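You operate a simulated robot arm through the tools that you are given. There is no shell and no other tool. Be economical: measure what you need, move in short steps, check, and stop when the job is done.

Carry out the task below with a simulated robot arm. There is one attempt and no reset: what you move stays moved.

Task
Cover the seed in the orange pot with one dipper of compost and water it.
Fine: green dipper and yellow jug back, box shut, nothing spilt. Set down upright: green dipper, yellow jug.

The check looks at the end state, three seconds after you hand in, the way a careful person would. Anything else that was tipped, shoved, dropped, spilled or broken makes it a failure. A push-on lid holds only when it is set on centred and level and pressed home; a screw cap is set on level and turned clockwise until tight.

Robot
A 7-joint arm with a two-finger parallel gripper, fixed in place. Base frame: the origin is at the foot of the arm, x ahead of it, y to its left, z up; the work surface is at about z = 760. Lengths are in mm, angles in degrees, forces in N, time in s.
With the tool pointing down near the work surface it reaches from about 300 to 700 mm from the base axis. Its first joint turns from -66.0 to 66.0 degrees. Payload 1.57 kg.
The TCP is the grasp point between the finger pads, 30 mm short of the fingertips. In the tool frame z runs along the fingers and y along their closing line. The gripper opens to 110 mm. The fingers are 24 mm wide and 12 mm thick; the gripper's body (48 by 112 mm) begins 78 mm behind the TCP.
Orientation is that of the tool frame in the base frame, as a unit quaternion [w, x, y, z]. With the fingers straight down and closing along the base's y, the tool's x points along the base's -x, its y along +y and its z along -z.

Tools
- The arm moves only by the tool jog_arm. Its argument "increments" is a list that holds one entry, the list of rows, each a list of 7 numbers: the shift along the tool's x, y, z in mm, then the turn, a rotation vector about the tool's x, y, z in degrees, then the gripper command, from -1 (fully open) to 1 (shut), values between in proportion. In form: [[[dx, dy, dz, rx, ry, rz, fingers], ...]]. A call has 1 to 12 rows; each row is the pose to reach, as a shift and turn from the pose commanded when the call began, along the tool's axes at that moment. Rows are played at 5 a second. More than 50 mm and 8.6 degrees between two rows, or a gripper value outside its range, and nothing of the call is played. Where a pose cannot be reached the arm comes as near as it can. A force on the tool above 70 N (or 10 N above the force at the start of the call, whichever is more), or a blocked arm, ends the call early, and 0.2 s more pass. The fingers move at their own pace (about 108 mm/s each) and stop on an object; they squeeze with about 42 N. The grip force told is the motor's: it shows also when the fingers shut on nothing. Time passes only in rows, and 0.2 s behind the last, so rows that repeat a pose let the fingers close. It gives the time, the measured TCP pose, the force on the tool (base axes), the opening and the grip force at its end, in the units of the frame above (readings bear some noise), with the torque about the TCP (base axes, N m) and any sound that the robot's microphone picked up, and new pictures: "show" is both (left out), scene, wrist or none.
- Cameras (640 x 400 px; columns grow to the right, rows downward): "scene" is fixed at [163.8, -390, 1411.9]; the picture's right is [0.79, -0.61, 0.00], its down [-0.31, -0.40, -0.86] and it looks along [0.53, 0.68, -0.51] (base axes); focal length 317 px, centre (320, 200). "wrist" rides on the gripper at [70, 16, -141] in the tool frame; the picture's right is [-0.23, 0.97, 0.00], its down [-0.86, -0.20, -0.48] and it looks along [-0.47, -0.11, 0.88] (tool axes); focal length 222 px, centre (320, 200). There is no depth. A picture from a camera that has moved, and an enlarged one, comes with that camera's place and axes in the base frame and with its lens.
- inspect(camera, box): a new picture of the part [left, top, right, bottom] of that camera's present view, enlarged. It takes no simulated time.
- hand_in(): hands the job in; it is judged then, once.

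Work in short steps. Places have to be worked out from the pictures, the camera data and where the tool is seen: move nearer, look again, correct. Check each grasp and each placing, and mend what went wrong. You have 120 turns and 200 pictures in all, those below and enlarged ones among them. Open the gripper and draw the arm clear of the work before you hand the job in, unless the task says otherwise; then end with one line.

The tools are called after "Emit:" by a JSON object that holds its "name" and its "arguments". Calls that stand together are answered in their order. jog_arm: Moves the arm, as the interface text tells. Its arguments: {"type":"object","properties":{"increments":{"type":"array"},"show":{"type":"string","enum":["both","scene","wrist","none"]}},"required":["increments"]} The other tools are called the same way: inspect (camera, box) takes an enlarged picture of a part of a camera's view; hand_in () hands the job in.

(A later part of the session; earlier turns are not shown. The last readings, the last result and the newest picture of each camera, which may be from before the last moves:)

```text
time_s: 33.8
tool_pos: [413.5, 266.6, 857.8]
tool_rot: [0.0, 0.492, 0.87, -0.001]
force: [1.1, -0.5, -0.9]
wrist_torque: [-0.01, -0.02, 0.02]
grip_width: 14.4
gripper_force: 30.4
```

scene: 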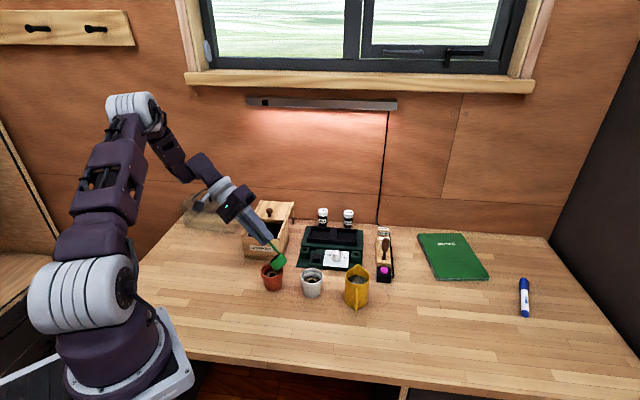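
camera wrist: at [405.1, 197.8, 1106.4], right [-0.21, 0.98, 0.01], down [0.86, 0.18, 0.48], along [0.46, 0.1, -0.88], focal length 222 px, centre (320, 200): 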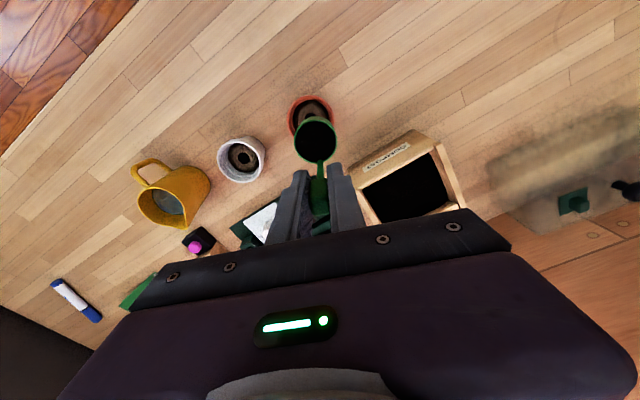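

Force is near zero, so it rests on or just above the table. I lower 0.7 mm, open gently, and rise.

Emit:
{"name": "jog_arm", "arguments": {"increments": [[[0, 0, 0.7, 0, 0, 0, 1], [0, 0, 0.7, 0, 0, 0, 0.6], [0, 0, 0.7, 0, 0, 0, 0.4], [0, 0, 0.7, 0, 0, 0, 0.2], [0, 0, 0.7, 0, 0, 0, 0.2], [0, 0, -30, 0, 0, 0, 0.2], [0, 0, -70, 0, 0, 0, 0.2], [0, 0, -100, 0, 0, 0, 0.2]]]}}

Emit:
{"name": "inspect", "arguments": {"camera": "scene", "box": [210, 180, 310, 300]}}

```text
time_s: 35.6
tool_pos: [417.1, 266.7, 956.3]
tool_rot: [0.0, 0.492, 0.871, -0.001]
force: [0.9, 0.0, 0.2]
wrist_torque: [0.0, 0.0, 0.01]
grip_width: 44.1
gripper_force: 0.1
camera wrist: at [394.4, 334.2, 1098.2], right [0.95, 0.31, 0.0], down [0.27, -0.84, 0.48], along [0.15, -0.46, -0.88], focal length 222 px, centre (320, 200)
```

scene: 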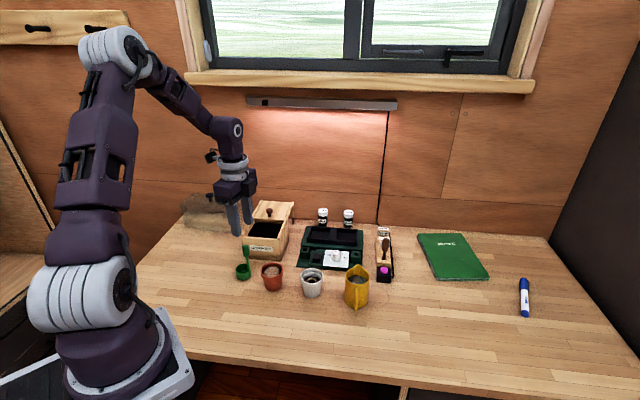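
wrist: 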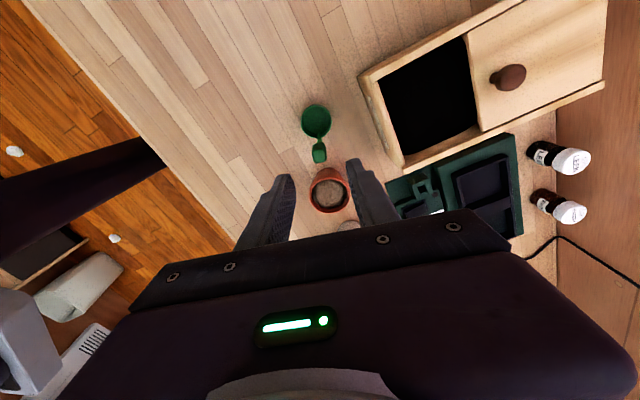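

```text
3.33 times, centred on (260, 240) of scene
camera zoom: at [163.8, -390.0, 1411.9], right [0.79, -0.61, 0.0], down [-0.31, -0.4, -0.86], along [0.53, 0.68, -0.51], focal length 1058 px, centre (520, 67)
```

zoom: 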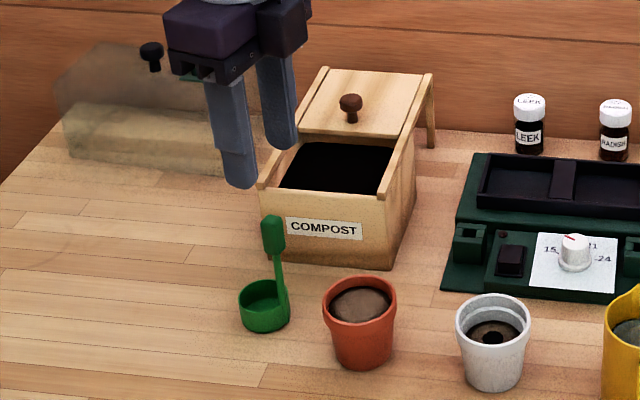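

The dipper stands upright at its place, the pot is filled, and nothing is spilt. Next I shut the box by gripping the lid knob (≈ (557,386), top ≈ 877); I turn and move above it.

Emit:
{"name": "jog_arm", "arguments": {"increments": [[[0, 0, -10, 0, 0, -8, 0], [0, 0, -15, 0, 0, -16, 0], [3, 18, -15, 0, 0, -24, 0], [6, 40, -15, 0, 0, -32, 0], [10, 62, -15, 0, 0, -40, 0], [14, 84, -15, 0, 0, -48, 0], [18, 106, -15, 0, 0, -56, 0], [22, 130, -15, 0, 0, -64, 0], [26, 152, -15, 0, 0, -72, 0], [29, 172, -15, 0, 0, -80, 0], [30.1, 181.4, -10, 0, 0, -88, 0], [30.1, 181.4, -10, 0, 0, -96, 0]]], "show": "none"}}

Emit:
{"name": "inspect", "arguments": {"camera": "wrist", "box": [220, 80, 420, 240]}}

Emit:
{"name": "inspect", "arguments": {"camera": "scene", "box": [220, 150, 320, 270]}}

```text
time_s: 38.2
tool_pos: [550.3, 384.4, 965.7]
tool_rot: [-0.001, -0.306, 0.952, -0.001]
force: [0.2, -0.4, 0.3]
wrist_torque: [-0.02, 0.02, -0.01]
grip_width: 54.9
gripper_force: 0.2
out of reach, approached as far as the arm can: row 11, 12
```

```text
2.50 times, centred on (320, 160) of wrist
camera zoom: at [483.7, 356.3, 1107.1], right [-0.38, 0.92, 0.0], down [0.81, 0.34, 0.48], along [0.44, 0.18, -0.88], focal length 555 px, centre (320, 300)
```

zoom: 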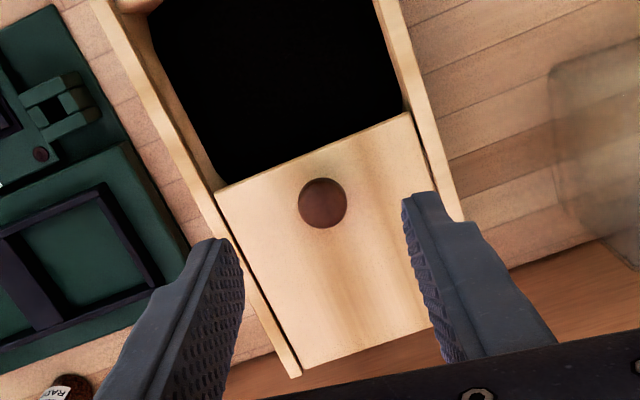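

```text
3.33 times, centred on (270, 210) of scene
camera zoom: at [163.8, -390.0, 1411.9], right [0.79, -0.61, 0.0], down [-0.31, -0.4, -0.86], along [0.53, 0.68, -0.51], focal length 1058 px, centre (487, 167)
```

zoom: 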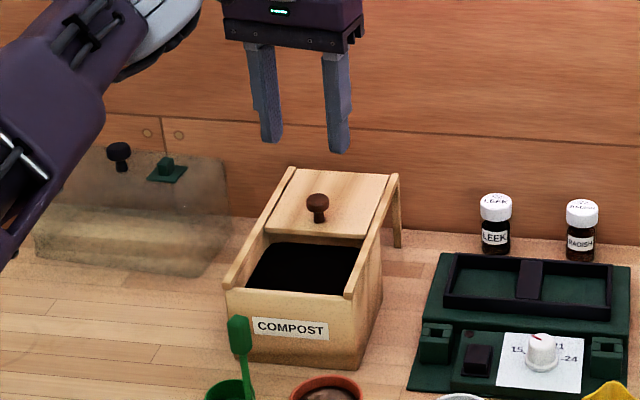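

The knob is at about (556,387) and I'm close to the reach limit at this height. I descend to z≈905, finish the yaw, and re-check centring.

Emit:
{"name": "jog_arm", "arguments": {"increments": [[[-2, 0, 25, 0, 0, -3, 0], [-5, -1, 45, 0, 0, -6, 0], [-5.9, -1.2, 61, 0, 0, -8.4, 0], [-5.9, -1.2, 61, 0, 0, -8.4, 0]]], "show": "none"}}

Emit:
{"name": "inspect", "arguments": {"camera": "wrist", "box": [220, 80, 420, 240]}}

Emit:
{"name": "inspect", "arguments": {"camera": "scene", "box": [220, 170, 320, 250]}}

```text
time_s: 39.2
tool_pos: [557.2, 383.9, 905.2]
tool_rot: [-0.001, -0.386, 0.923, -0.001]
force: [-0.1, -0.3, 0.1]
wrist_torque: [-0.02, -0.02, -0.02]
grip_width: 54.9
gripper_force: 0.1
```

```text
2.50 times, centred on (320, 160) of wrist
camera zoom: at [496.7, 345.0, 1046.5], right [-0.53, 0.85, 0.0], down [0.74, 0.47, 0.48], along [0.4, 0.26, -0.88], focal length 555 px, centre (320, 300)
```

zoom: 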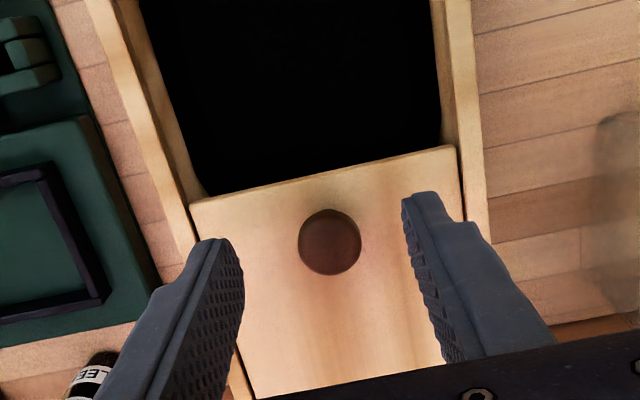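

```text
5.00 times, centred on (270, 210) of scene
camera zoom: at [163.8, -390.0, 1411.9], right [0.79, -0.61, 0.0], down [-0.31, -0.4, -0.86], along [0.53, 0.68, -0.51], focal length 1586 px, centre (570, 150)
```

zoom: 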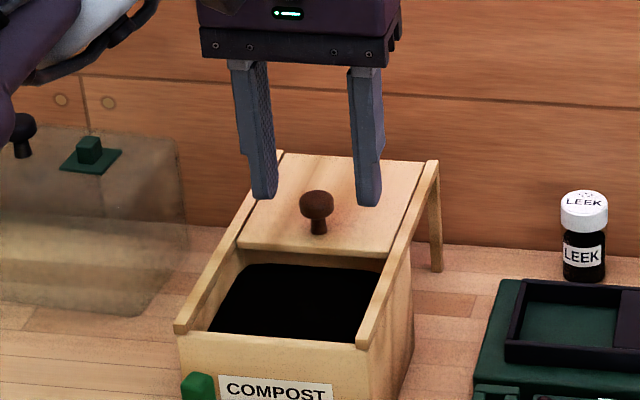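

The knob head is at (556,386,868) and the lid top about 845. I centre, lower to TCP z≈882 (tips ~852) and close.

Emit:
{"name": "jog_arm", "arguments": {"increments": [[[-0.7, 2.3, 10, 0, 0, 1.4, 0], [-0.7, 2.3, 23, 0, 0, 1.4, 0], [-0.7, 2.3, 23, 0, 0, 1.4, 0.3], [-0.7, 2.3, 23, 0, 0, 1.4, 0.6], [-0.7, 2.3, 23, 0, 0, 1.4, 1], [-0.7, 2.3, 23, 0, 0, 1.4, 1]]], "show": "none"}}

Emit:
{"name": "inspect", "arguments": {"camera": "scene", "box": [220, 170, 320, 250]}}

```text
time_s: 40.6
tool_pos: [558.0, 387.6, 883.7]
tool_rot: [0.0, -0.374, 0.928, 0.001]
force: [5.3, -4.4, -3.0]
wrist_torque: [0.07, -0.31, -0.1]
grip_width: 21.6
gripper_force: 34.5
```

```text
5.00 times, centred on (270, 210) of scene
camera zoom: at [164.0, -390.1, 1411.9], right [0.79, -0.61, 0.0], down [-0.31, -0.4, -0.86], along [0.53, 0.68, -0.51], focal length 1586 px, centre (570, 150)
```

zoom: 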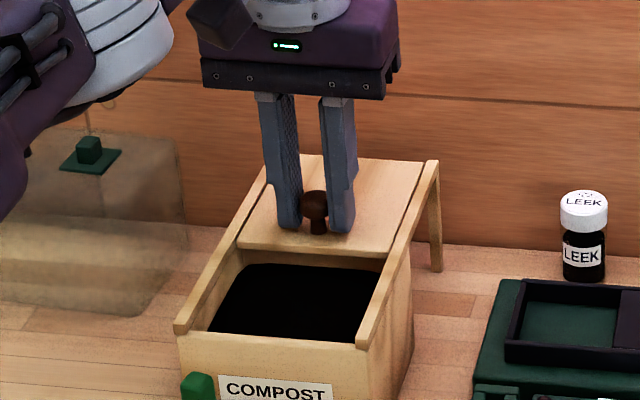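

The knob is gripped. I slide the lid toward the label end in small steps.

Emit:
{"name": "jog_arm", "arguments": {"increments": [[[8, -0.7, 0, 0, 0, 0, 1], [18, -0.7, 0, 0, 0, 0, 1], [28, -0.7, 0, 0, 0, 0, 1], [38, -0.7, 0, 0, 0, 0, 1], [48, -0.7, 0, 0, 0, 0, 1], [58, -0.7, 0, 0, 0, 0, 1], [66, -0.7, 0, 0, 0, 0, 1], [66, -0.7, 0, 0, 0, 0, 1]]], "show": "none"}}

Emit:
{"name": "inspect", "arguments": {"camera": "scene", "box": [220, 170, 320, 270]}}

Emit:
{"name": "inspect", "arguments": {"camera": "wrist", "box": [220, 40, 420, 200]}}

```text
time_s: 42.4
tool_pos: [509.2, 340.8, 883.7]
tool_rot: [0.003, -0.374, 0.927, -0.002]
force: [26.0, -27.5, 12.6]
wrist_torque: [-0.64, -0.1, 0.0]
grip_width: 21.7
gripper_force: 35.0
```

```text
4.00 times, centred on (270, 220) of scene
camera zoom: at [164.2, -390.8, 1411.6], right [0.79, -0.61, 0.0], down [-0.31, -0.4, -0.86], along [0.53, 0.68, -0.51], focal length 1269 px, centre (520, 120)
```

zoom: 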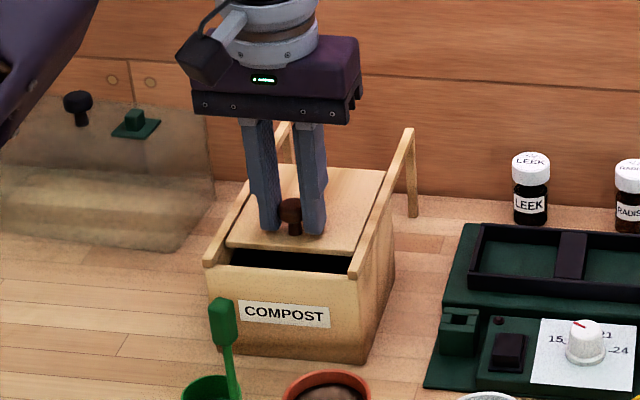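

```text
2.50 times, centred on (320, 120) of wrist
camera zoom: at [447.5, 303.6, 1024.2], right [-0.51, 0.86, -0.01], down [0.75, 0.45, 0.48], along [0.42, 0.24, -0.88], focal length 555 px, centre (320, 400)
```

zoom: 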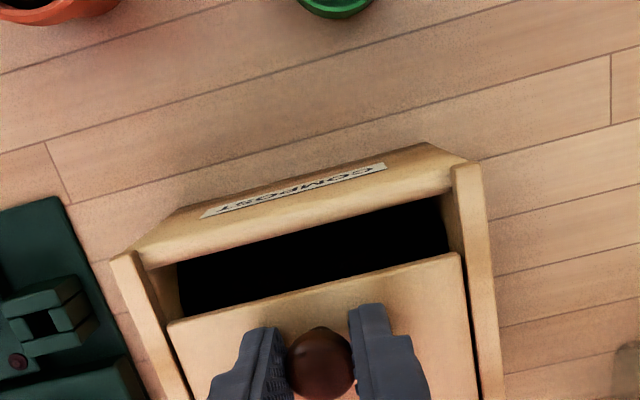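

The lid slid most of the way, but side force has built up (38 N toward -e), so my path drifted. I ease sideways to relieve it before going on.

Emit:
{"name": "jog_arm", "arguments": {"increments": [[[0, -1.5, 0, 0, 0, 0, 1], [0, -3, 0, 0, 0, 0, 1], [0, -3, 0, 0, 0, 0, 1]]], "show": "none"}}

Emit:
{"name": "inspect", "arguments": {"camera": "wrist", "box": [220, 80, 420, 240]}}

```text
time_s: 43.2
tool_pos: [510.0, 340.6, 882.2]
tool_rot: [0.001, -0.374, 0.927, -0.001]
force: [21.3, -19.7, 9.9]
wrist_torque: [0.25, -0.75, -0.06]
grip_width: 21.7
gripper_force: 34.8
```

```text
2.50 times, centred on (320, 160) of wrist
camera zoom: at [448.5, 303.3, 1024.3], right [-0.51, 0.86, 0.0], down [0.75, 0.45, 0.48], along [0.41, 0.25, -0.88], focal length 555 px, centre (320, 300)
```

zoom: 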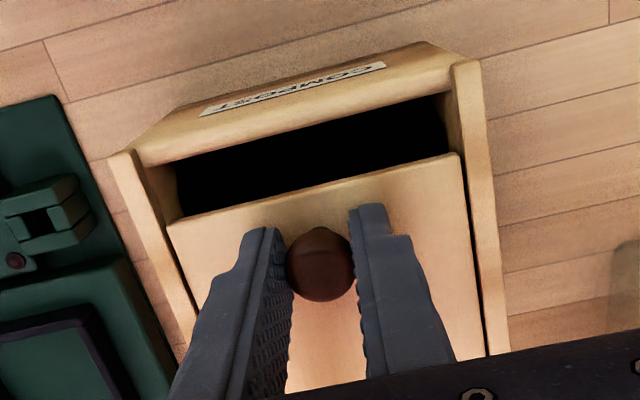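

Force fell from 38 to 29 N; I ease another 3 mm.

Emit:
{"name": "jog_arm", "arguments": {"increments": [[[0, -1.5, 0, 0, 0, 0, 1], [0, -3.5, 0, 0, 0, 0, 1], [0, -3.5, 0, 0, 0, 0, 1]]], "show": "none"}}

Emit:
{"name": "inspect", "arguments": {"camera": "scene", "box": [220, 170, 320, 270]}}

```text
time_s: 44.0
tool_pos: [509.7, 340.7, 884.0]
tool_rot: [-0.002, -0.377, 0.926, 0.002]
force: [3.3, -3.4, 7.6]
wrist_torque: [-0.13, -0.15, 0.19]
grip_width: 21.8
gripper_force: 34.8
```

```text
4.00 times, centred on (270, 220) of scene
camera zoom: at [163.8, -390.2, 1411.9], right [0.79, -0.61, 0.0], down [-0.31, -0.4, -0.86], along [0.53, 0.68, -0.51], focal length 1269 px, centre (520, 120)
```

zoom: 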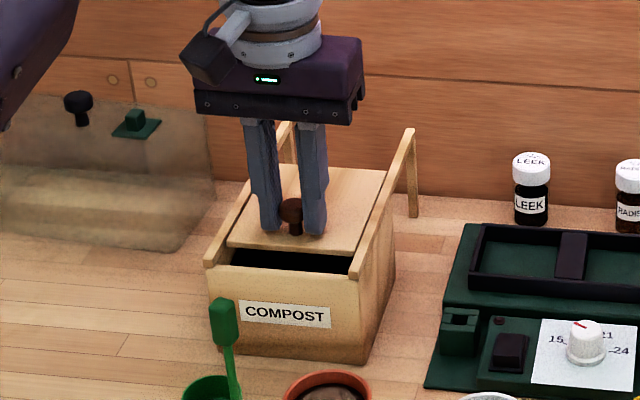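

The side force is gone and the box has not shifted. I continue the slide in small steps toward the front stop.

Emit:
{"name": "jog_arm", "arguments": {"increments": [[[5, -0.4, 0, 0, 0, 0, 1], [10, -0.8, 0, 0, 0, 0, 1], [13, -1, 0, 0, 0, 0, 1], [13, -1, 0, 0, 0, 0, 1]]], "show": "none"}}

Emit:
{"name": "inspect", "arguments": {"camera": "wrist", "box": [220, 60, 420, 220]}}

Emit:
{"name": "inspect", "arguments": {"camera": "scene", "box": [220, 170, 320, 270]}}

```text
time_s: 45.0
tool_pos: [499.6, 330.0, 882.3]
tool_rot: [-0.001, -0.375, 0.927, 0.002]
force: [-7.0, 8.0, 2.7]
wrist_torque: [0.37, -0.18, 0.01]
grip_width: 21.7
gripper_force: 34.4
```

```text
2.50 times, centred on (320, 140) of wrist
camera zoom: at [439.2, 293.1, 1024.4], right [-0.51, 0.86, 0.0], down [0.75, 0.45, 0.48], along [0.41, 0.25, -0.88], focal length 555 px, centre (320, 350)
```

zoom: 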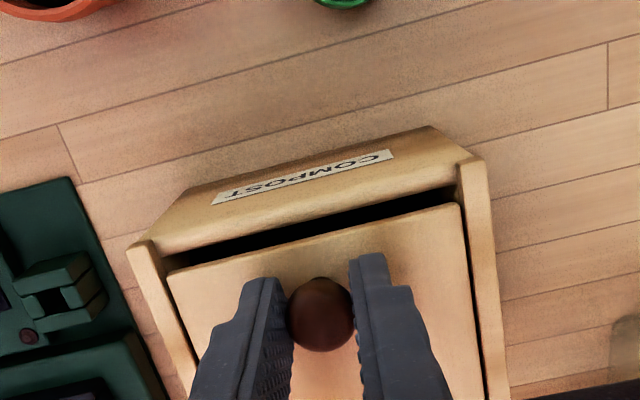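

```text
4.00 times, centred on (270, 220) of scene
camera zoom: at [163.6, -389.9, 1412.0], right [0.79, -0.61, 0.0], down [-0.31, -0.4, -0.86], along [0.53, 0.68, -0.51], focal length 1269 px, centre (520, 120)
```

zoom: 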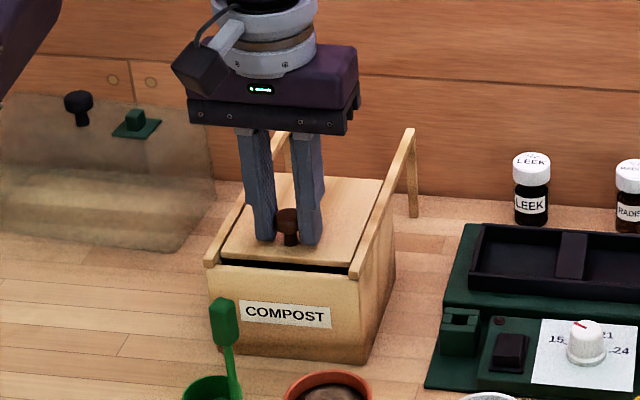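

About 7–8 mm of gap remains. I continue gently with a small sideways correction.

Emit:
{"name": "jog_arm", "arguments": {"increments": [[[2, 1, 0, 0, 0, 0, 1], [4, 1, 0, 0, 0, 0, 1], [6, 1, 0, 0, 0, 0, 1], [8, 1, 0, 0, 0, 0, 1], [8, 1, 0, 0, 0, 0, 1]]], "show": "none"}}

Emit:
{"name": "inspect", "arguments": {"camera": "wrist", "box": [240, 80, 400, 200]}}

```text
time_s: 46.2
tool_pos: [494.4, 323.8, 883.3]
tool_rot: [-0.001, -0.375, 0.927, 0.0]
force: [-5.9, 7.2, -2.6]
wrist_torque: [0.36, -0.25, 0.06]
grip_width: 21.8
gripper_force: 34.8
```

```text
3.33 times, centred on (320, 140) of wrist
camera zoom: at [433.4, 287.6, 1024.5], right [-0.51, 0.86, 0.0], down [0.75, 0.45, 0.48], along [0.41, 0.25, -0.88], focal length 740 px, centre (320, 400)
```

zoom: 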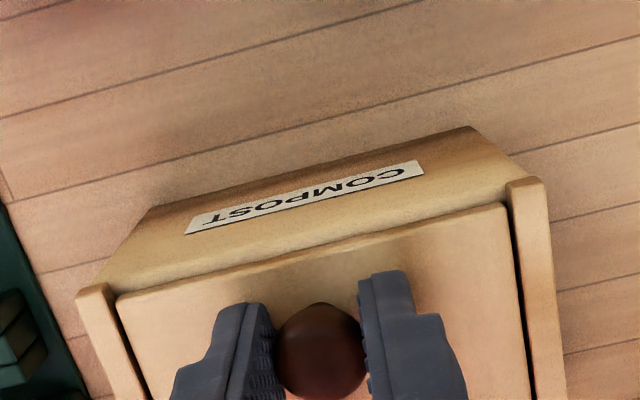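

The gap is covered and there's still no stop force. I continue a few millimetres until the stop is felt.

Emit:
{"name": "jog_arm", "arguments": {"increments": [[[1.5, 0.5, 0, 0, 0, 0, 1], [3, 0.5, 0, 0, 0, 0, 1], [4.5, 0.5, 0, 0, 0, 0, 1], [4.5, 0.5, 0, 0, 0, 0, 1]]], "show": "none"}}

Emit:
{"name": "inspect", "arguments": {"camera": "wrist", "box": [240, 80, 400, 200]}}

Emit:
{"name": "inspect", "arguments": {"camera": "scene", "box": [230, 200, 300, 260]}}

```text
time_s: 47.2
tool_pos: [491.8, 321.9, 884.0]
tool_rot: [-0.001, -0.375, 0.927, 0.0]
force: [-5.7, 14.3, -14.7]
wrist_torque: [0.2, 0.01, 0.09]
grip_width: 21.7
gripper_force: 34.7
```

```text
3.33 times, centred on (320, 140) of wrist
camera zoom: at [430.5, 284.6, 1024.4], right [-0.51, 0.86, 0.0], down [0.75, 0.45, 0.48], along [0.41, 0.25, -0.88], focal length 740 px, centre (320, 400)
```

zoom: 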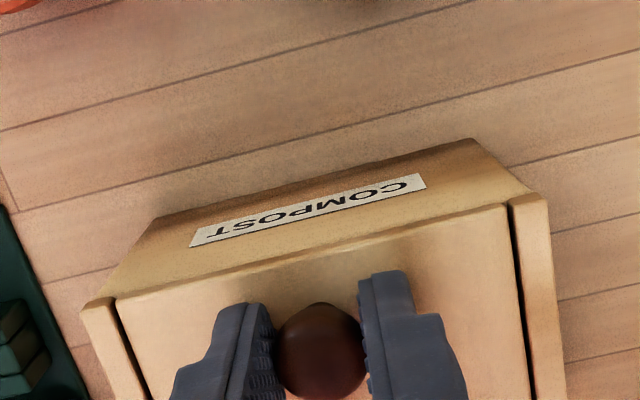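

```text
6.67 times, centred on (265, 230) of scene
camera zoom: at [163.9, -389.5, 1412.1], right [0.79, -0.61, 0.0], down [-0.31, -0.4, -0.86], along [0.53, 0.68, -0.51], focal length 2115 px, centre (687, 0)
```

zoom: 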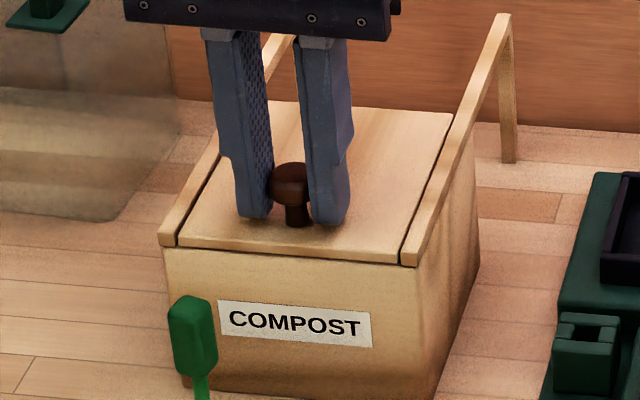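

The lid is nearly flush with the rail ends. I push 3 mm more to feel whether it is at its stop.

Emit:
{"name": "jog_arm", "arguments": {"increments": [[[1, 0.8, 0, 0, 0, 0, 1], [2, 0.8, 0, 0, 0, 0, 1], [3, 0.8, 0, 0, 0, 0, 1], [3, 0.8, 0, 0, 0, 0, 1]]], "show": "none"}}

Emit:
{"name": "inspect", "arguments": {"camera": "scene", "box": [230, 200, 300, 260]}}

```text
time_s: 48.2
tool_pos: [491.1, 321.7, 882.7]
tool_rot: [0.002, -0.374, 0.927, 0.002]
force: [17.6, 26.7, -17.7]
wrist_torque: [0.06, -0.09, 0.03]
grip_width: 21.8
gripper_force: 34.9
```

```text
6.67 times, centred on (265, 230) of scene
camera zoom: at [164.5, -389.2, 1412.1], right [0.79, -0.61, 0.0], down [-0.31, -0.4, -0.86], along [0.53, 0.68, -0.51], focal length 2115 px, centre (687, 0)
```

zoom: 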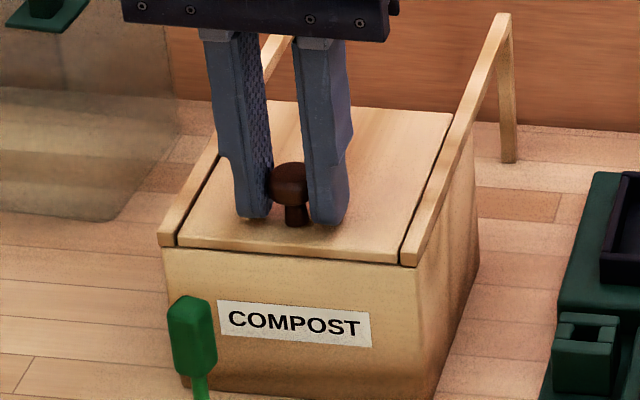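

The stop is felt (31 N, no more motion): the box is shut. I relax the push, open, and rise.

Emit:
{"name": "jog_arm", "arguments": {"increments": [[[-2.2, -1, 0, 0, 0, 0, 1], [-2.2, -1, 0, 0, 0, 0, 0.5], [-2.2, -1, 0, 0, 0, 0, 0.1], [-2.2, -1, 0, 0, 0, 0, 0.1], [-2.2, -1, -30, 0, 0, 0, 0.1], [-2.2, -1, -75, 0, 0, 0, 0.1], [-2.2, -1, -120, 0, 0, 0, 0.1]]], "show": "none"}}

Emit:
{"name": "inspect", "arguments": {"camera": "scene", "box": [220, 190, 310, 300]}}

Emit:
{"name": "inspect", "arguments": {"camera": "wrist", "box": [220, 20, 420, 220]}}

```text
time_s: 49.8
tool_pos: [492.7, 320.2, 1004.4]
tool_rot: [0.0, -0.375, 0.927, -0.001]
force: [0.8, 0.0, 1.0]
wrist_torque: [0.03, 0.03, 0.0]
grip_width: 49.5
gripper_force: 0.0
```

```text
3.64 times, centred on (265, 245) of scene
camera zoom: at [163.8, -390.0, 1411.9], right [0.79, -0.61, 0.0], down [-0.31, -0.4, -0.86], along [0.53, 0.68, -0.51], focal length 1154 px, centre (520, 36)
```

zoom: 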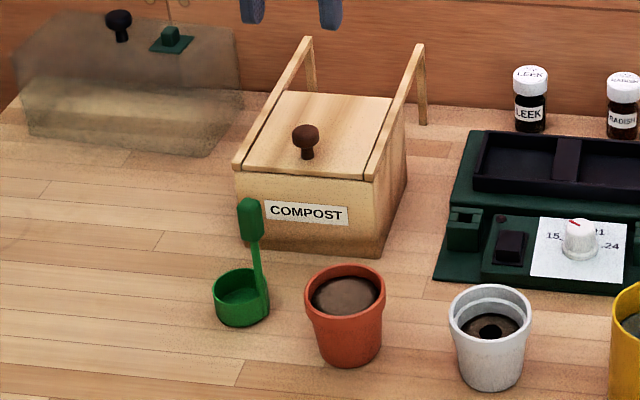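

```text
2.00 times, centred on (320, 120) of wrist
camera zoom: at [430.8, 282.9, 1146.3], right [-0.51, 0.86, 0.0], down [0.75, 0.45, 0.48], along [0.41, 0.25, -0.88], focal length 444 px, centre (320, 360)
```

zoom: 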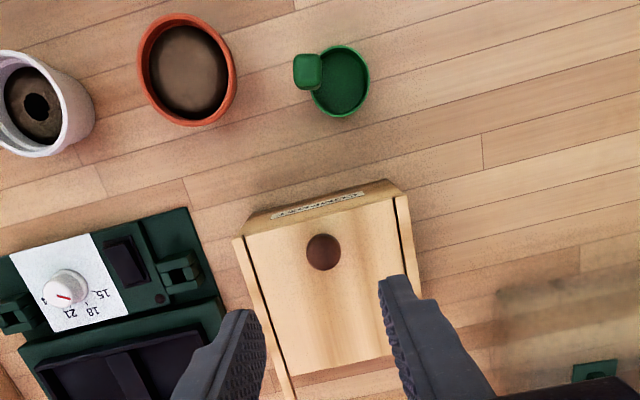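

The box is shut, the dipper is upright, and nothing is spilt. Next the jug: I move above it (≈ (590,18)) with the present yaw and open the gripper.

Emit:
{"name": "jog_arm", "arguments": {"increments": [[[17, -35, 0, 0, 0, 0, -0.3], [35, -71, 0, 0, 0, 0, -0.6], [52, -107, 0, 0, 0, 0, -1], [70, -142, 0, 0, 0, 0, -1], [88, -178, 0, 0, 0, 0, -1], [105, -213, 0, 0, 0, 0, -1], [123, -249, 0, 0, 0, 0, -1], [140, -284.5, 0, 0, 0, 0, -1], [140, -284.5, 0, 0, 0, 0, -1]]]}}

Emit:
{"name": "inspect", "arguments": {"camera": "wrist", "box": [220, 60, 420, 220]}}

Emit:
{"name": "inspect", "arguments": {"camera": "scene", "box": [310, 220, 430, 320]}}

```text
time_s: 51.8
tool_pos: [589.4, 21.2, 1001.4]
tool_rot: [-0.001, -0.374, 0.928, -0.001]
force: [-0.7, -0.4, 0.8]
wrist_torque: [0.01, 0.0, 0.02]
grip_width: 109.8
gripper_force: 0.0
camera wrist: at [527.7, -16.4, 1142.2], right [-0.51, 0.86, 0.0], down [0.75, 0.45, 0.48], along [0.41, 0.25, -0.88], focal length 222 px, centre (320, 200)
```

scene: 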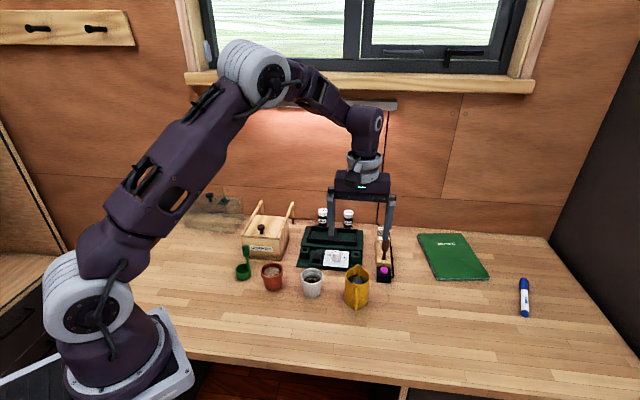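
wrist: 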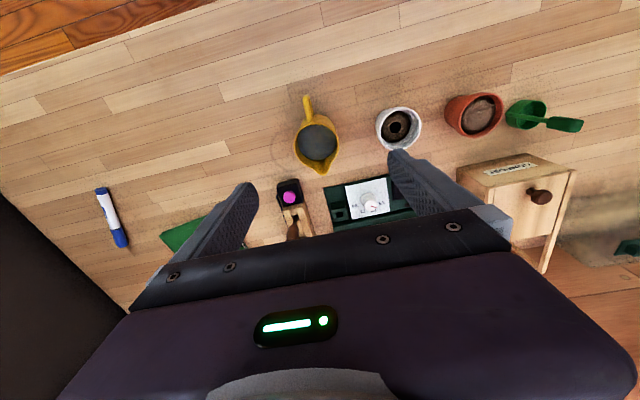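

```text
2.50 times, centred on (320, 140) of wrist
camera zoom: at [527.7, -16.4, 1142.2], right [-0.51, 0.86, 0.0], down [0.75, 0.45, 0.48], along [0.41, 0.25, -0.88], focal length 555 px, centre (320, 350)
```

zoom: 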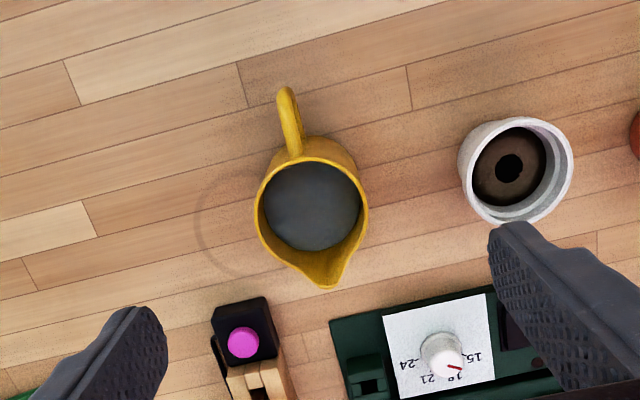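

```text
4.00 times, centred on (370, 270) of scene
camera zoom: at [163.8, -390.0, 1411.9], right [0.79, -0.61, 0.0], down [-0.31, -0.4, -0.86], along [0.53, 0.68, -0.51], focal length 1269 px, centre (120, -80)
```

zoom: 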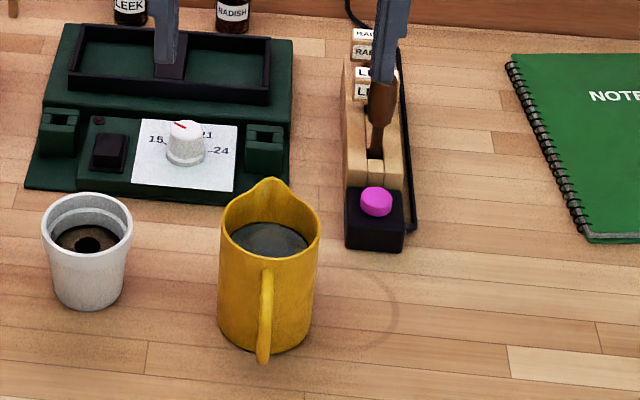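

The jug rim is centred at ≈ (594.8,17), z≈844, axis at ~42°, diameter 59 and water about 15 mm below the rim. I centre over it, correct yaw by 2° and descend partway.

Emit:
{"name": "jog_arm", "arguments": {"increments": [[[-0.5, -3.5, 25, 0, 0, 1, -0.8], [-1, -6.8, 50, 0, 0, 2, -0.8], [-1, -6.8, 75, 0, 0, 2, -0.8], [-1, -6.8, 100, 0, 0, 2, -0.8], [-1, -6.8, 100, 0, 0, 2, -0.8]]], "show": "none"}}

Emit:
{"name": "inspect", "arguments": {"camera": "wrist", "box": [200, 60, 440, 260]}}

Emit:
{"name": "inspect", "arguments": {"camera": "scene", "box": [310, 200, 430, 320]}}

```text
time_s: 53.0
tool_pos: [594.1, 13.7, 902.4]
tool_rot: [-0.001, -0.358, 0.934, 0.0]
force: [-0.4, -0.1, -0.3]
wrist_torque: [-0.02, 0.01, -0.02]
grip_width: 99.3
gripper_force: 0.2
```

```text
2.00 times, centred on (320, 160) of wrist
camera zoom: at [531.5, -21.4, 1042.7], right [-0.48, 0.88, 0.0], down [0.77, 0.42, 0.48], along [0.42, 0.23, -0.88], focal length 444 px, centre (320, 280)
```

zoom: 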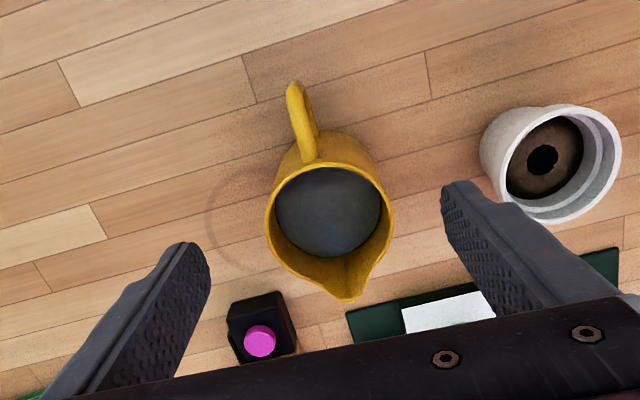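

```text
3.33 times, centred on (370, 260) of scene
camera zoom: at [163.8, -390.0, 1411.9], right [0.79, -0.61, 0.0], down [-0.31, -0.4, -0.86], along [0.53, 0.68, -0.51], focal length 1058 px, centre (153, 0)
```

zoom: 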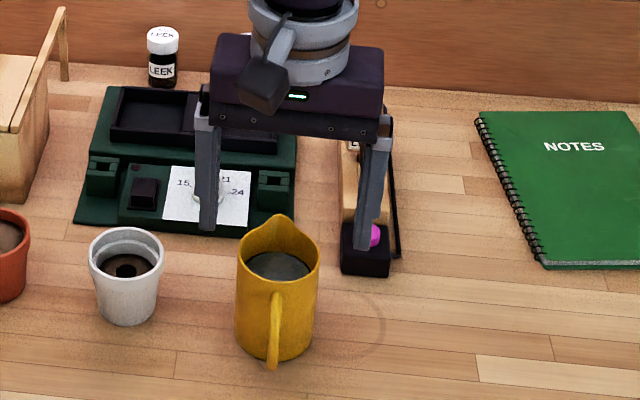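

The centre refines to ≈ (596,18.5). I correct by a few mm, descend to TCP z≈800 around the body, and check before closing.

Emit:
{"name": "jog_arm", "arguments": {"increments": [[[-3.5, 2.2, 0, 0, 0, 0, -0.8], [-3.5, 2.2, 30, 0, 0, 0, -0.8], [-3.5, 2.2, 60, 0, 0, 0, -0.8], [-3.5, 2.2, 85, 0, 0, 0, -0.8], [-3.5, 2.2, 102, 0, 0, 0, -0.8], [-3.5, 2.2, 102, 0, 0, 0, -0.8]]], "show": "none"}}

Emit:
{"name": "inspect", "arguments": {"camera": "wrist", "box": [200, 60, 440, 260]}}

Emit:
{"name": "inspect", "arguments": {"camera": "scene", "box": [310, 200, 430, 320]}}

```text
time_s: 54.4
tool_pos: [594.8, 18.8, 801.9]
tool_rot: [-0.001, -0.359, 0.933, -0.001]
force: [0.0, 0.2, -0.3]
wrist_torque: [0.01, -0.04, 0.0]
grip_width: 99.1
gripper_force: 0.0
```

```text
2.00 times, centred on (320, 160) of wrist
camera zoom: at [532.5, -17.1, 943.5], right [-0.48, 0.88, 0.0], down [0.77, 0.42, 0.48], along [0.42, 0.23, -0.88], focal length 444 px, centre (320, 280)
```

zoom: 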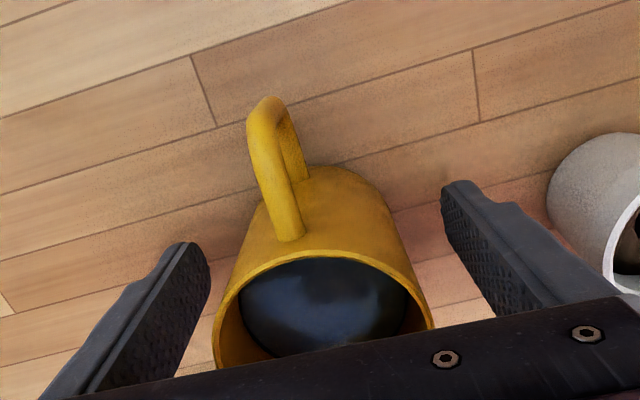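

```text
3.33 times, centred on (370, 260) of scene
camera zoom: at [163.8, -390.0, 1411.9], right [0.79, -0.61, 0.0], down [-0.31, -0.4, -0.86], along [0.53, 0.68, -0.51], focal length 1058 px, centre (153, 0)
```

zoom: 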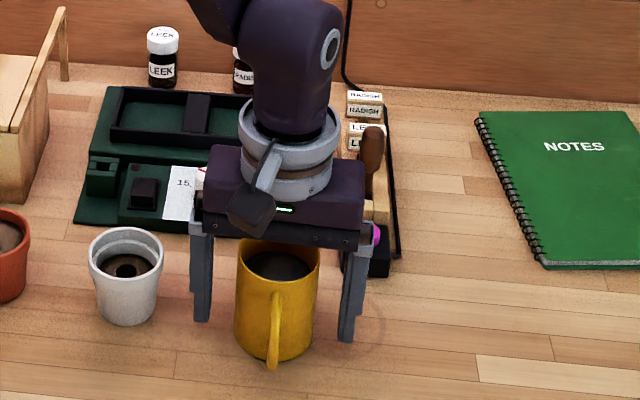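

The jug is centred between the fingers. I close gradually.

Emit:
{"name": "jog_arm", "arguments": {"increments": [[[0, 0, 0, 0, 0, 0, -0.5], [0, 0, 0, 0, 0, 0, -0.25], [0, 0, 0, 0, 0, 0, -0.1], [0, 0, 0, 0, 0, 0, 0.05], [0, 0, 0, 0, 0, 0, 0.3], [0, 0, 0, 0, 0, 0, 1], [0, 0, 0, 0, 0, 0, 1]]], "show": "none"}}

Emit:
{"name": "inspect", "arguments": {"camera": "scene", "box": [310, 200, 430, 320]}}

```text
time_s: 56.0
tool_pos: [594.9, 18.4, 802.0]
tool_rot: [-0.001, -0.359, 0.933, 0.0]
force: [0.4, -1.6, 0.3]
wrist_torque: [-0.05, -0.05, 0.0]
grip_width: 54.6
gripper_force: 42.1
```

```text
3.33 times, centred on (370, 260) of scene
camera zoom: at [163.8, -390.0, 1411.9], right [0.79, -0.61, 0.0], down [-0.31, -0.4, -0.86], along [0.53, 0.68, -0.51], focal length 1058 px, centre (153, 0)
```

zoom: 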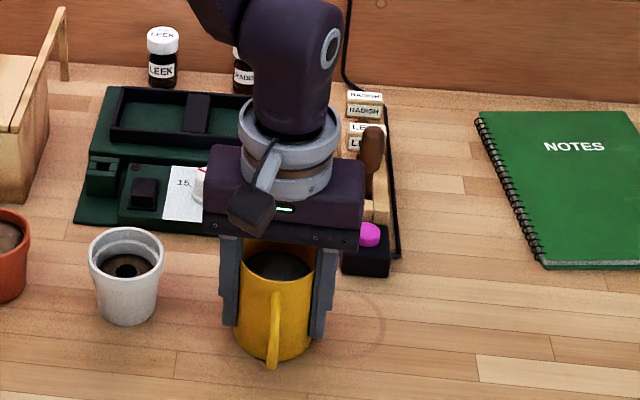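

The jug is gripped firmly (54.6 mm, 42 N). I lift it slowly, straight up.

Emit:
{"name": "jog_arm", "arguments": {"increments": [[[0, 0, -4, 0, 0, 0, 1], [0, 0, -14, 0, 0, 0, 1], [0, 0, -32, 0, 0, 0, 1], [0, 0, -54, 0, 0, 0, 1], [0, 0, -78, 0, 0, 0, 1], [0, 0, -100, 0, 0, 0, 1], [0, 0, -116, 0, 0, 0, 1], [0, 0, -124, 0, 0, 0, 1], [0, 0, -125, 0, 0, 0, 1]]], "show": "scene"}}

```text
time_s: 58.0
tool_pos: [593.3, 18.5, 927.4]
tool_rot: [-0.001, -0.359, 0.933, 0.0]
force: [-1.3, -0.7, -3.8]
wrist_torque: [0.0, 0.02, -0.01]
grip_width: 54.5
gripper_force: 41.8
```

scene: 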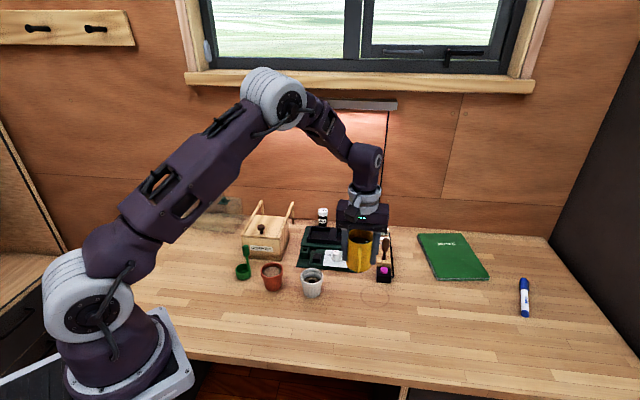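

The jug came up cleanly (about 3.8 N). I carry it slowly to just short of the orange pot, turning the spout toward +y (80°).

Emit:
{"name": "jog_arm", "arguments": {"increments": [[[1, 6, 0, 0, 0, -1, 1], [4, 22, 0, 0, 0, -4, 1], [8, 45, 0, 0, 0, -8, 1], [12, 70, 0, 0, 0, -13, 1], [16, 96, 0, 0, 0, -18, 1], [20, 122, 0, 0, 0, -23, 1], [24, 148, 0, 0, 0, -28, 1], [27, 171, 0, 0, 0, -33, 1], [29, 187, 0, 0, 0, -36, 1], [30.8, 196, 0, 0, 0, -38, 1], [30.8, 197.8, 0, 0, 0, -38, 1]]]}}

Emit:
{"name": "inspect", "arguments": {"camera": "scene", "box": [210, 190, 350, 310]}}

```text
time_s: 60.4
tool_pos: [439.2, 146.0, 926.5]
tool_rot: [0.0, -0.643, 0.766, 0.001]
force: [0.2, 0.4, -2.9]
wrist_torque: [-0.02, 0.02, 0.02]
grip_width: 54.2
gripper_force: 42.0
camera wrist: at [411.7, 79.3, 1067.5], right [-0.92, 0.39, 0.0], down [0.34, 0.81, 0.48], along [0.19, 0.44, -0.88], focal length 222 px, centre (320, 200)
```

scene: 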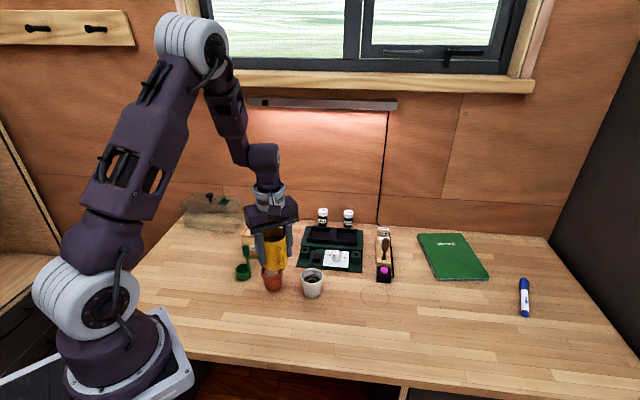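
wrist: 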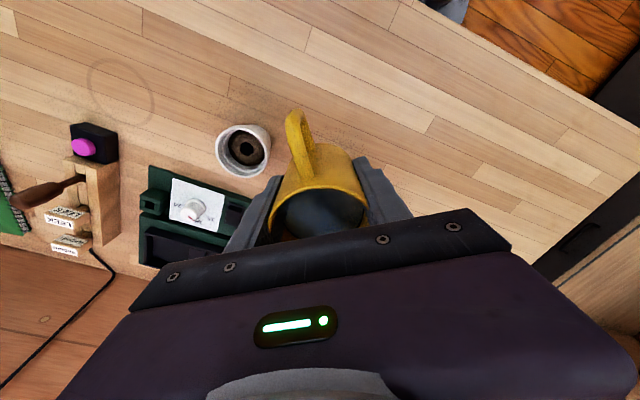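

```text
3.33 times, centred on (280, 250) of scene
camera zoom: at [163.8, -390.0, 1411.9], right [0.79, -0.61, 0.0], down [-0.31, -0.4, -0.86], along [0.53, 0.68, -0.51], focal length 1058 px, centre (453, 33)
```

zoom: 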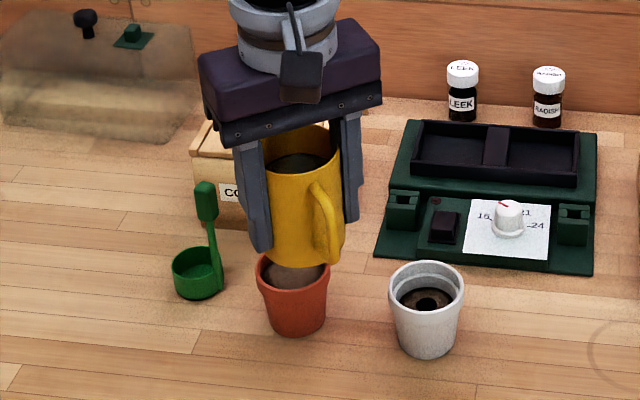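

The jug is in place with the spout about 8 mm short of the pot centre. I lower and tilt to 20° (just before the expected onset).

Emit:
{"name": "jog_arm", "arguments": {"increments": [[[0, 0, 10, 0, 0, 0, 1], [0, 0, 25, 0, 0, 0, 1], [3, 0, 40, 0, 4, 0, 1], [5.9, 0, 58, 0, 8, 0, 1], [8.6, 0, 71.9, 0, 12, 0, 1], [10.9, 0, 80, 0, 16, 0, 1], [13, 0, 84, 0, 20, 0, 1], [13, 0, 84, 0, 20, 0, 1]]]}}

Emit:
{"name": "inspect", "arguments": {"camera": "scene", "box": [220, 210, 330, 310]}}

```text
time_s: 62.2
tool_pos: [437.3, 131.1, 843.4]
tool_rot: [-0.135, -0.633, 0.754, -0.112]
force: [-0.1, 0.6, -3.0]
wrist_torque: [-0.01, 0.01, 0.0]
grip_width: 54.1
gripper_force: 42.2
camera wrist: at [418.1, 117.0, 999.2], right [-0.92, 0.38, -0.08], down [0.37, 0.92, 0.16], along [0.13, 0.12, -0.98], focal length 222 px, centre (320, 200)
```

scene: 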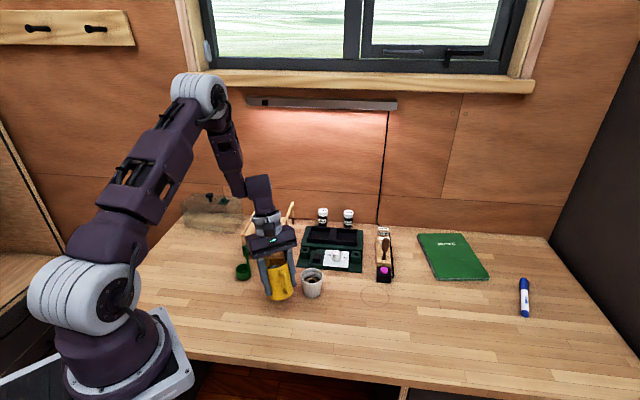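
wrist: 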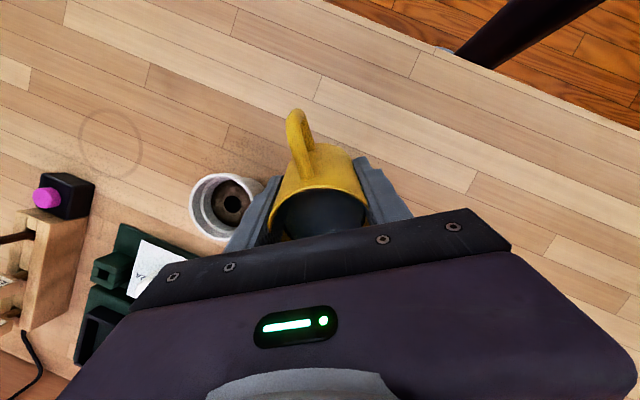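

```text
4.00 times, centred on (275, 260) of scene
camera zoom: at [163.8, -390.0, 1411.9], right [0.79, -0.61, 0.0], down [-0.31, -0.4, -0.86], along [0.53, 0.68, -0.51], focal length 1269 px, centre (500, -40)
```

zoom: 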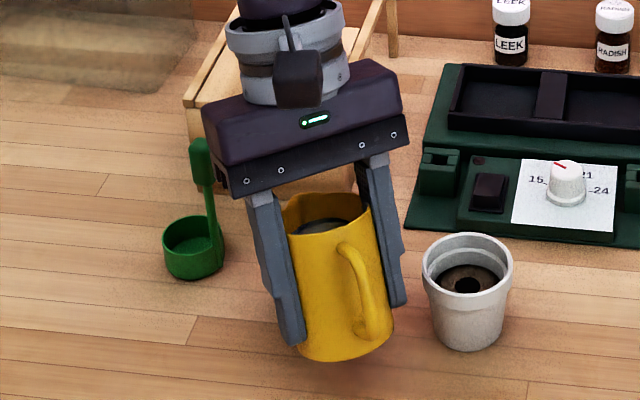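

No flow yet; the pot is hidden from the camera, so I'll rely on sound, force and the jug's level. I tilt to 28° and hold briefly.

Emit:
{"name": "jog_arm", "arguments": {"increments": [[[2.5, 0, -1.6, 0, 4, 0, 1], [4.9, 0, -4.2, 0, 8, 0, 1], [4.9, 0, -4.2, 0, 8, 0, 1], [4.9, 0, -4.2, 0, 8, 0, 1]]], "show": "none"}}

Emit:
{"name": "inspect", "arguments": {"camera": "scene", "box": [240, 230, 310, 310]}}

Emit:
{"name": "inspect", "arguments": {"camera": "wrist", "box": [220, 90, 420, 250]}}

```text
time_s: 63.2
tool_pos: [437.7, 130.4, 848.8]
tool_rot: [-0.187, -0.623, 0.743, -0.155]
force: [-0.2, 0.2, -2.3]
wrist_torque: [0.01, -0.02, -0.02]
grip_width: 54.0
gripper_force: 42.1
```

```text
5.00 times, centred on (275, 270) of scene
camera zoom: at [163.8, -390.0, 1411.9], right [0.79, -0.61, 0.0], down [-0.31, -0.4, -0.86], along [0.53, 0.68, -0.51], focal length 1586 px, centre (545, -150)
```

zoom: 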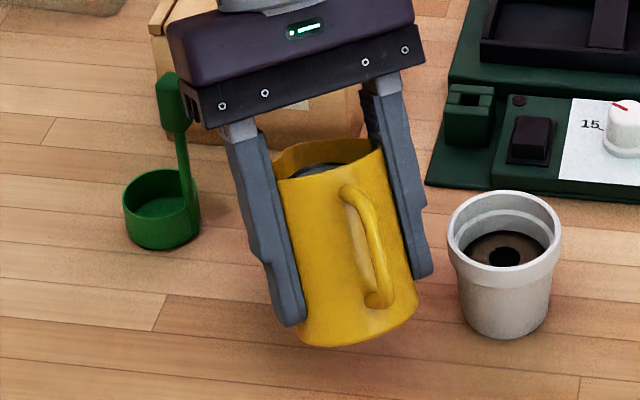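

```text
2.50 times, centred on (320, 170) of wrist
camera zoom: at [422.3, 136.1, 1006.2], right [-0.92, 0.37, -0.11], down [0.37, 0.93, 0.02], along [0.11, -0.02, -0.99], focal length 555 px, centre (320, 275)
```

zoom: 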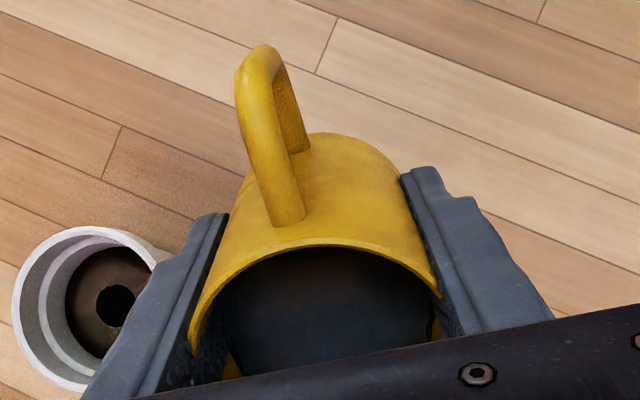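

No sign of flow yet at 28°. I go to 36° with a short hold.

Emit:
{"name": "jog_arm", "arguments": {"increments": [[[2.2, 0, -1.5, 0, 4, 0, 1], [2.2, 0, -1.5, 0, 4, 0, 1], [4.1, 0, -3.2, 0, 8, 0, 1], [4.1, 0, -3.2, 0, 8, 0, 1]]], "show": "none"}}

Emit:
{"name": "inspect", "arguments": {"camera": "scene", "box": [240, 230, 310, 310]}}

Emit:
{"name": "inspect", "arguments": {"camera": "wrist", "box": [220, 90, 420, 250]}}

```text
time_s: 64.2
tool_pos: [437.6, 126.3, 853.9]
tool_rot: [-0.238, -0.612, 0.728, -0.198]
force: [0.1, 0.0, -3.3]
wrist_torque: [0.0, -0.03, -0.01]
grip_width: 54.0
gripper_force: 42.3
```

```text
5.00 times, centred on (275, 270) of scene
camera zoom: at [163.8, -390.0, 1411.9], right [0.79, -0.61, 0.0], down [-0.31, -0.4, -0.86], along [0.53, 0.68, -0.51], focal length 1586 px, centre (545, -150)
```

zoom: 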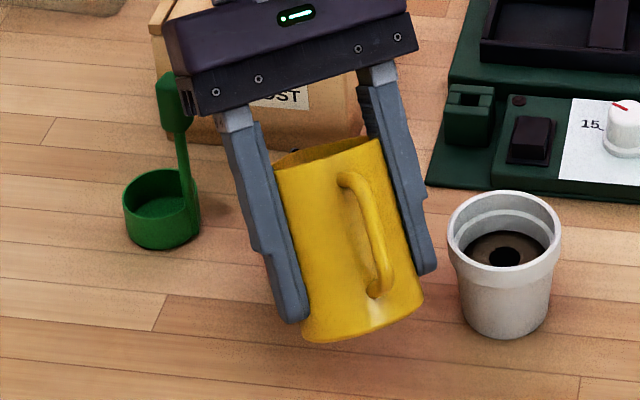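

```text
2.50 times, centred on (320, 170) of wrist
camera zoom: at [426.0, 155.4, 1008.9], right [-0.93, 0.35, -0.13], down [0.36, 0.92, -0.12], along [0.08, -0.16, -0.98], focal length 555 px, centre (320, 275)
```

zoom: 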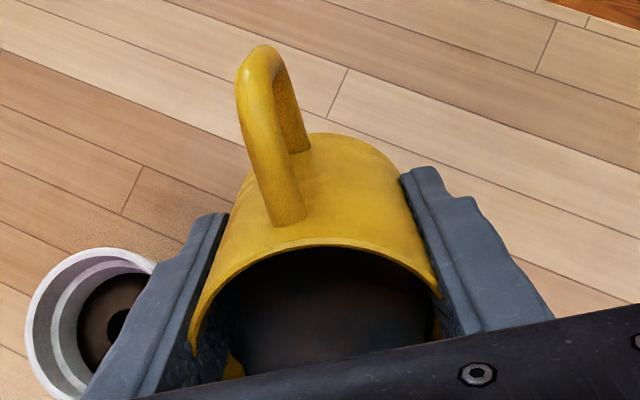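

I can't tell whether water has flowed. I untilt, rise and back away far enough to see into the pot.

Emit:
{"name": "jog_arm", "arguments": {"increments": [[[5.9, 0, -8.1, 0, -8, 0, 1], [17.6, 0, -24.3, 0, -16, 0, 1], [37.5, 0, -34.6, 0, -24, 0, 1], [60, 0, -28, 0, -26, 0, 1], [80, 0, -15, 0, -28, 0, 1], [100, 0, -1.5, 0, -28, 0, 1], [100, 0, -1.5, 0, -28, 0, 1]]], "show": "none"}}

Emit:
{"name": "inspect", "arguments": {"camera": "scene", "box": [220, 200, 340, 310]}}

Emit:
{"name": "inspect", "arguments": {"camera": "wrist", "box": [220, 90, 420, 250]}}

```text
time_s: 65.8
tool_pos: [421.9, 48.6, 911.8]
tool_rot: [-0.053, -0.641, 0.764, -0.044]
force: [0.5, -0.3, -3.4]
wrist_torque: [0.0, -0.01, 0.03]
grip_width: 54.3
gripper_force: 41.4
```

```text
3.64 times, centred on (280, 255) of scene
camera zoom: at [163.8, -390.0, 1411.9], right [0.79, -0.61, 0.0], down [-0.31, -0.4, -0.86], along [0.53, 0.68, -0.51], focal length 1154 px, centre (466, 0)
```

zoom: 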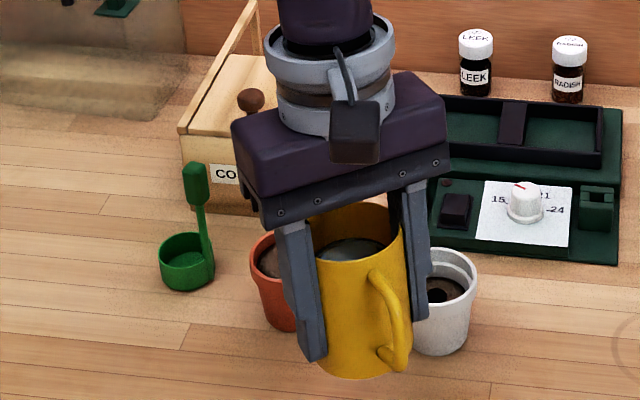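

```text
2.50 times, centred on (320, 170) of wrist
camera zoom: at [397.4, 2.1, 1062.2], right [-0.92, 0.39, -0.03], down [0.36, 0.86, 0.35], along [0.17, 0.32, -0.93], focal length 555 px, centre (320, 275)
```

zoom: 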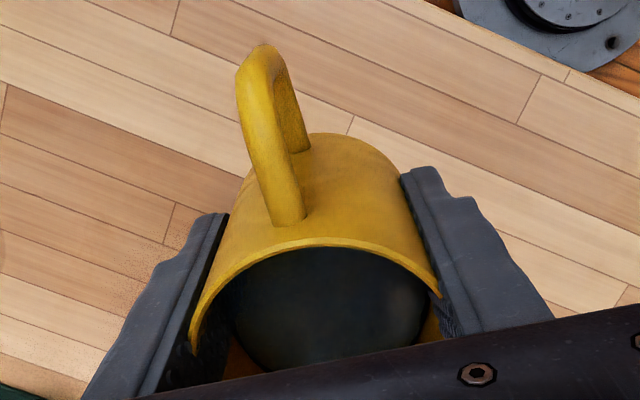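

Emit:
{"name": "inspect", "arguments": {"camera": "scene", "box": [245, 255, 295, 295]}}

```text
10.00 times, centred on (270, 275) of scene
camera zoom: at [163.8, -390.0, 1411.9], right [0.79, -0.61, 0.0], down [-0.31, -0.4, -0.86], along [0.53, 0.68, -0.51], focal length 3173 px, centre (820, -550)
```

zoom: 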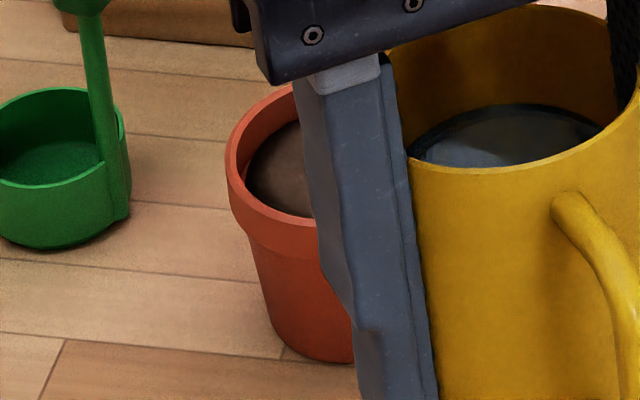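

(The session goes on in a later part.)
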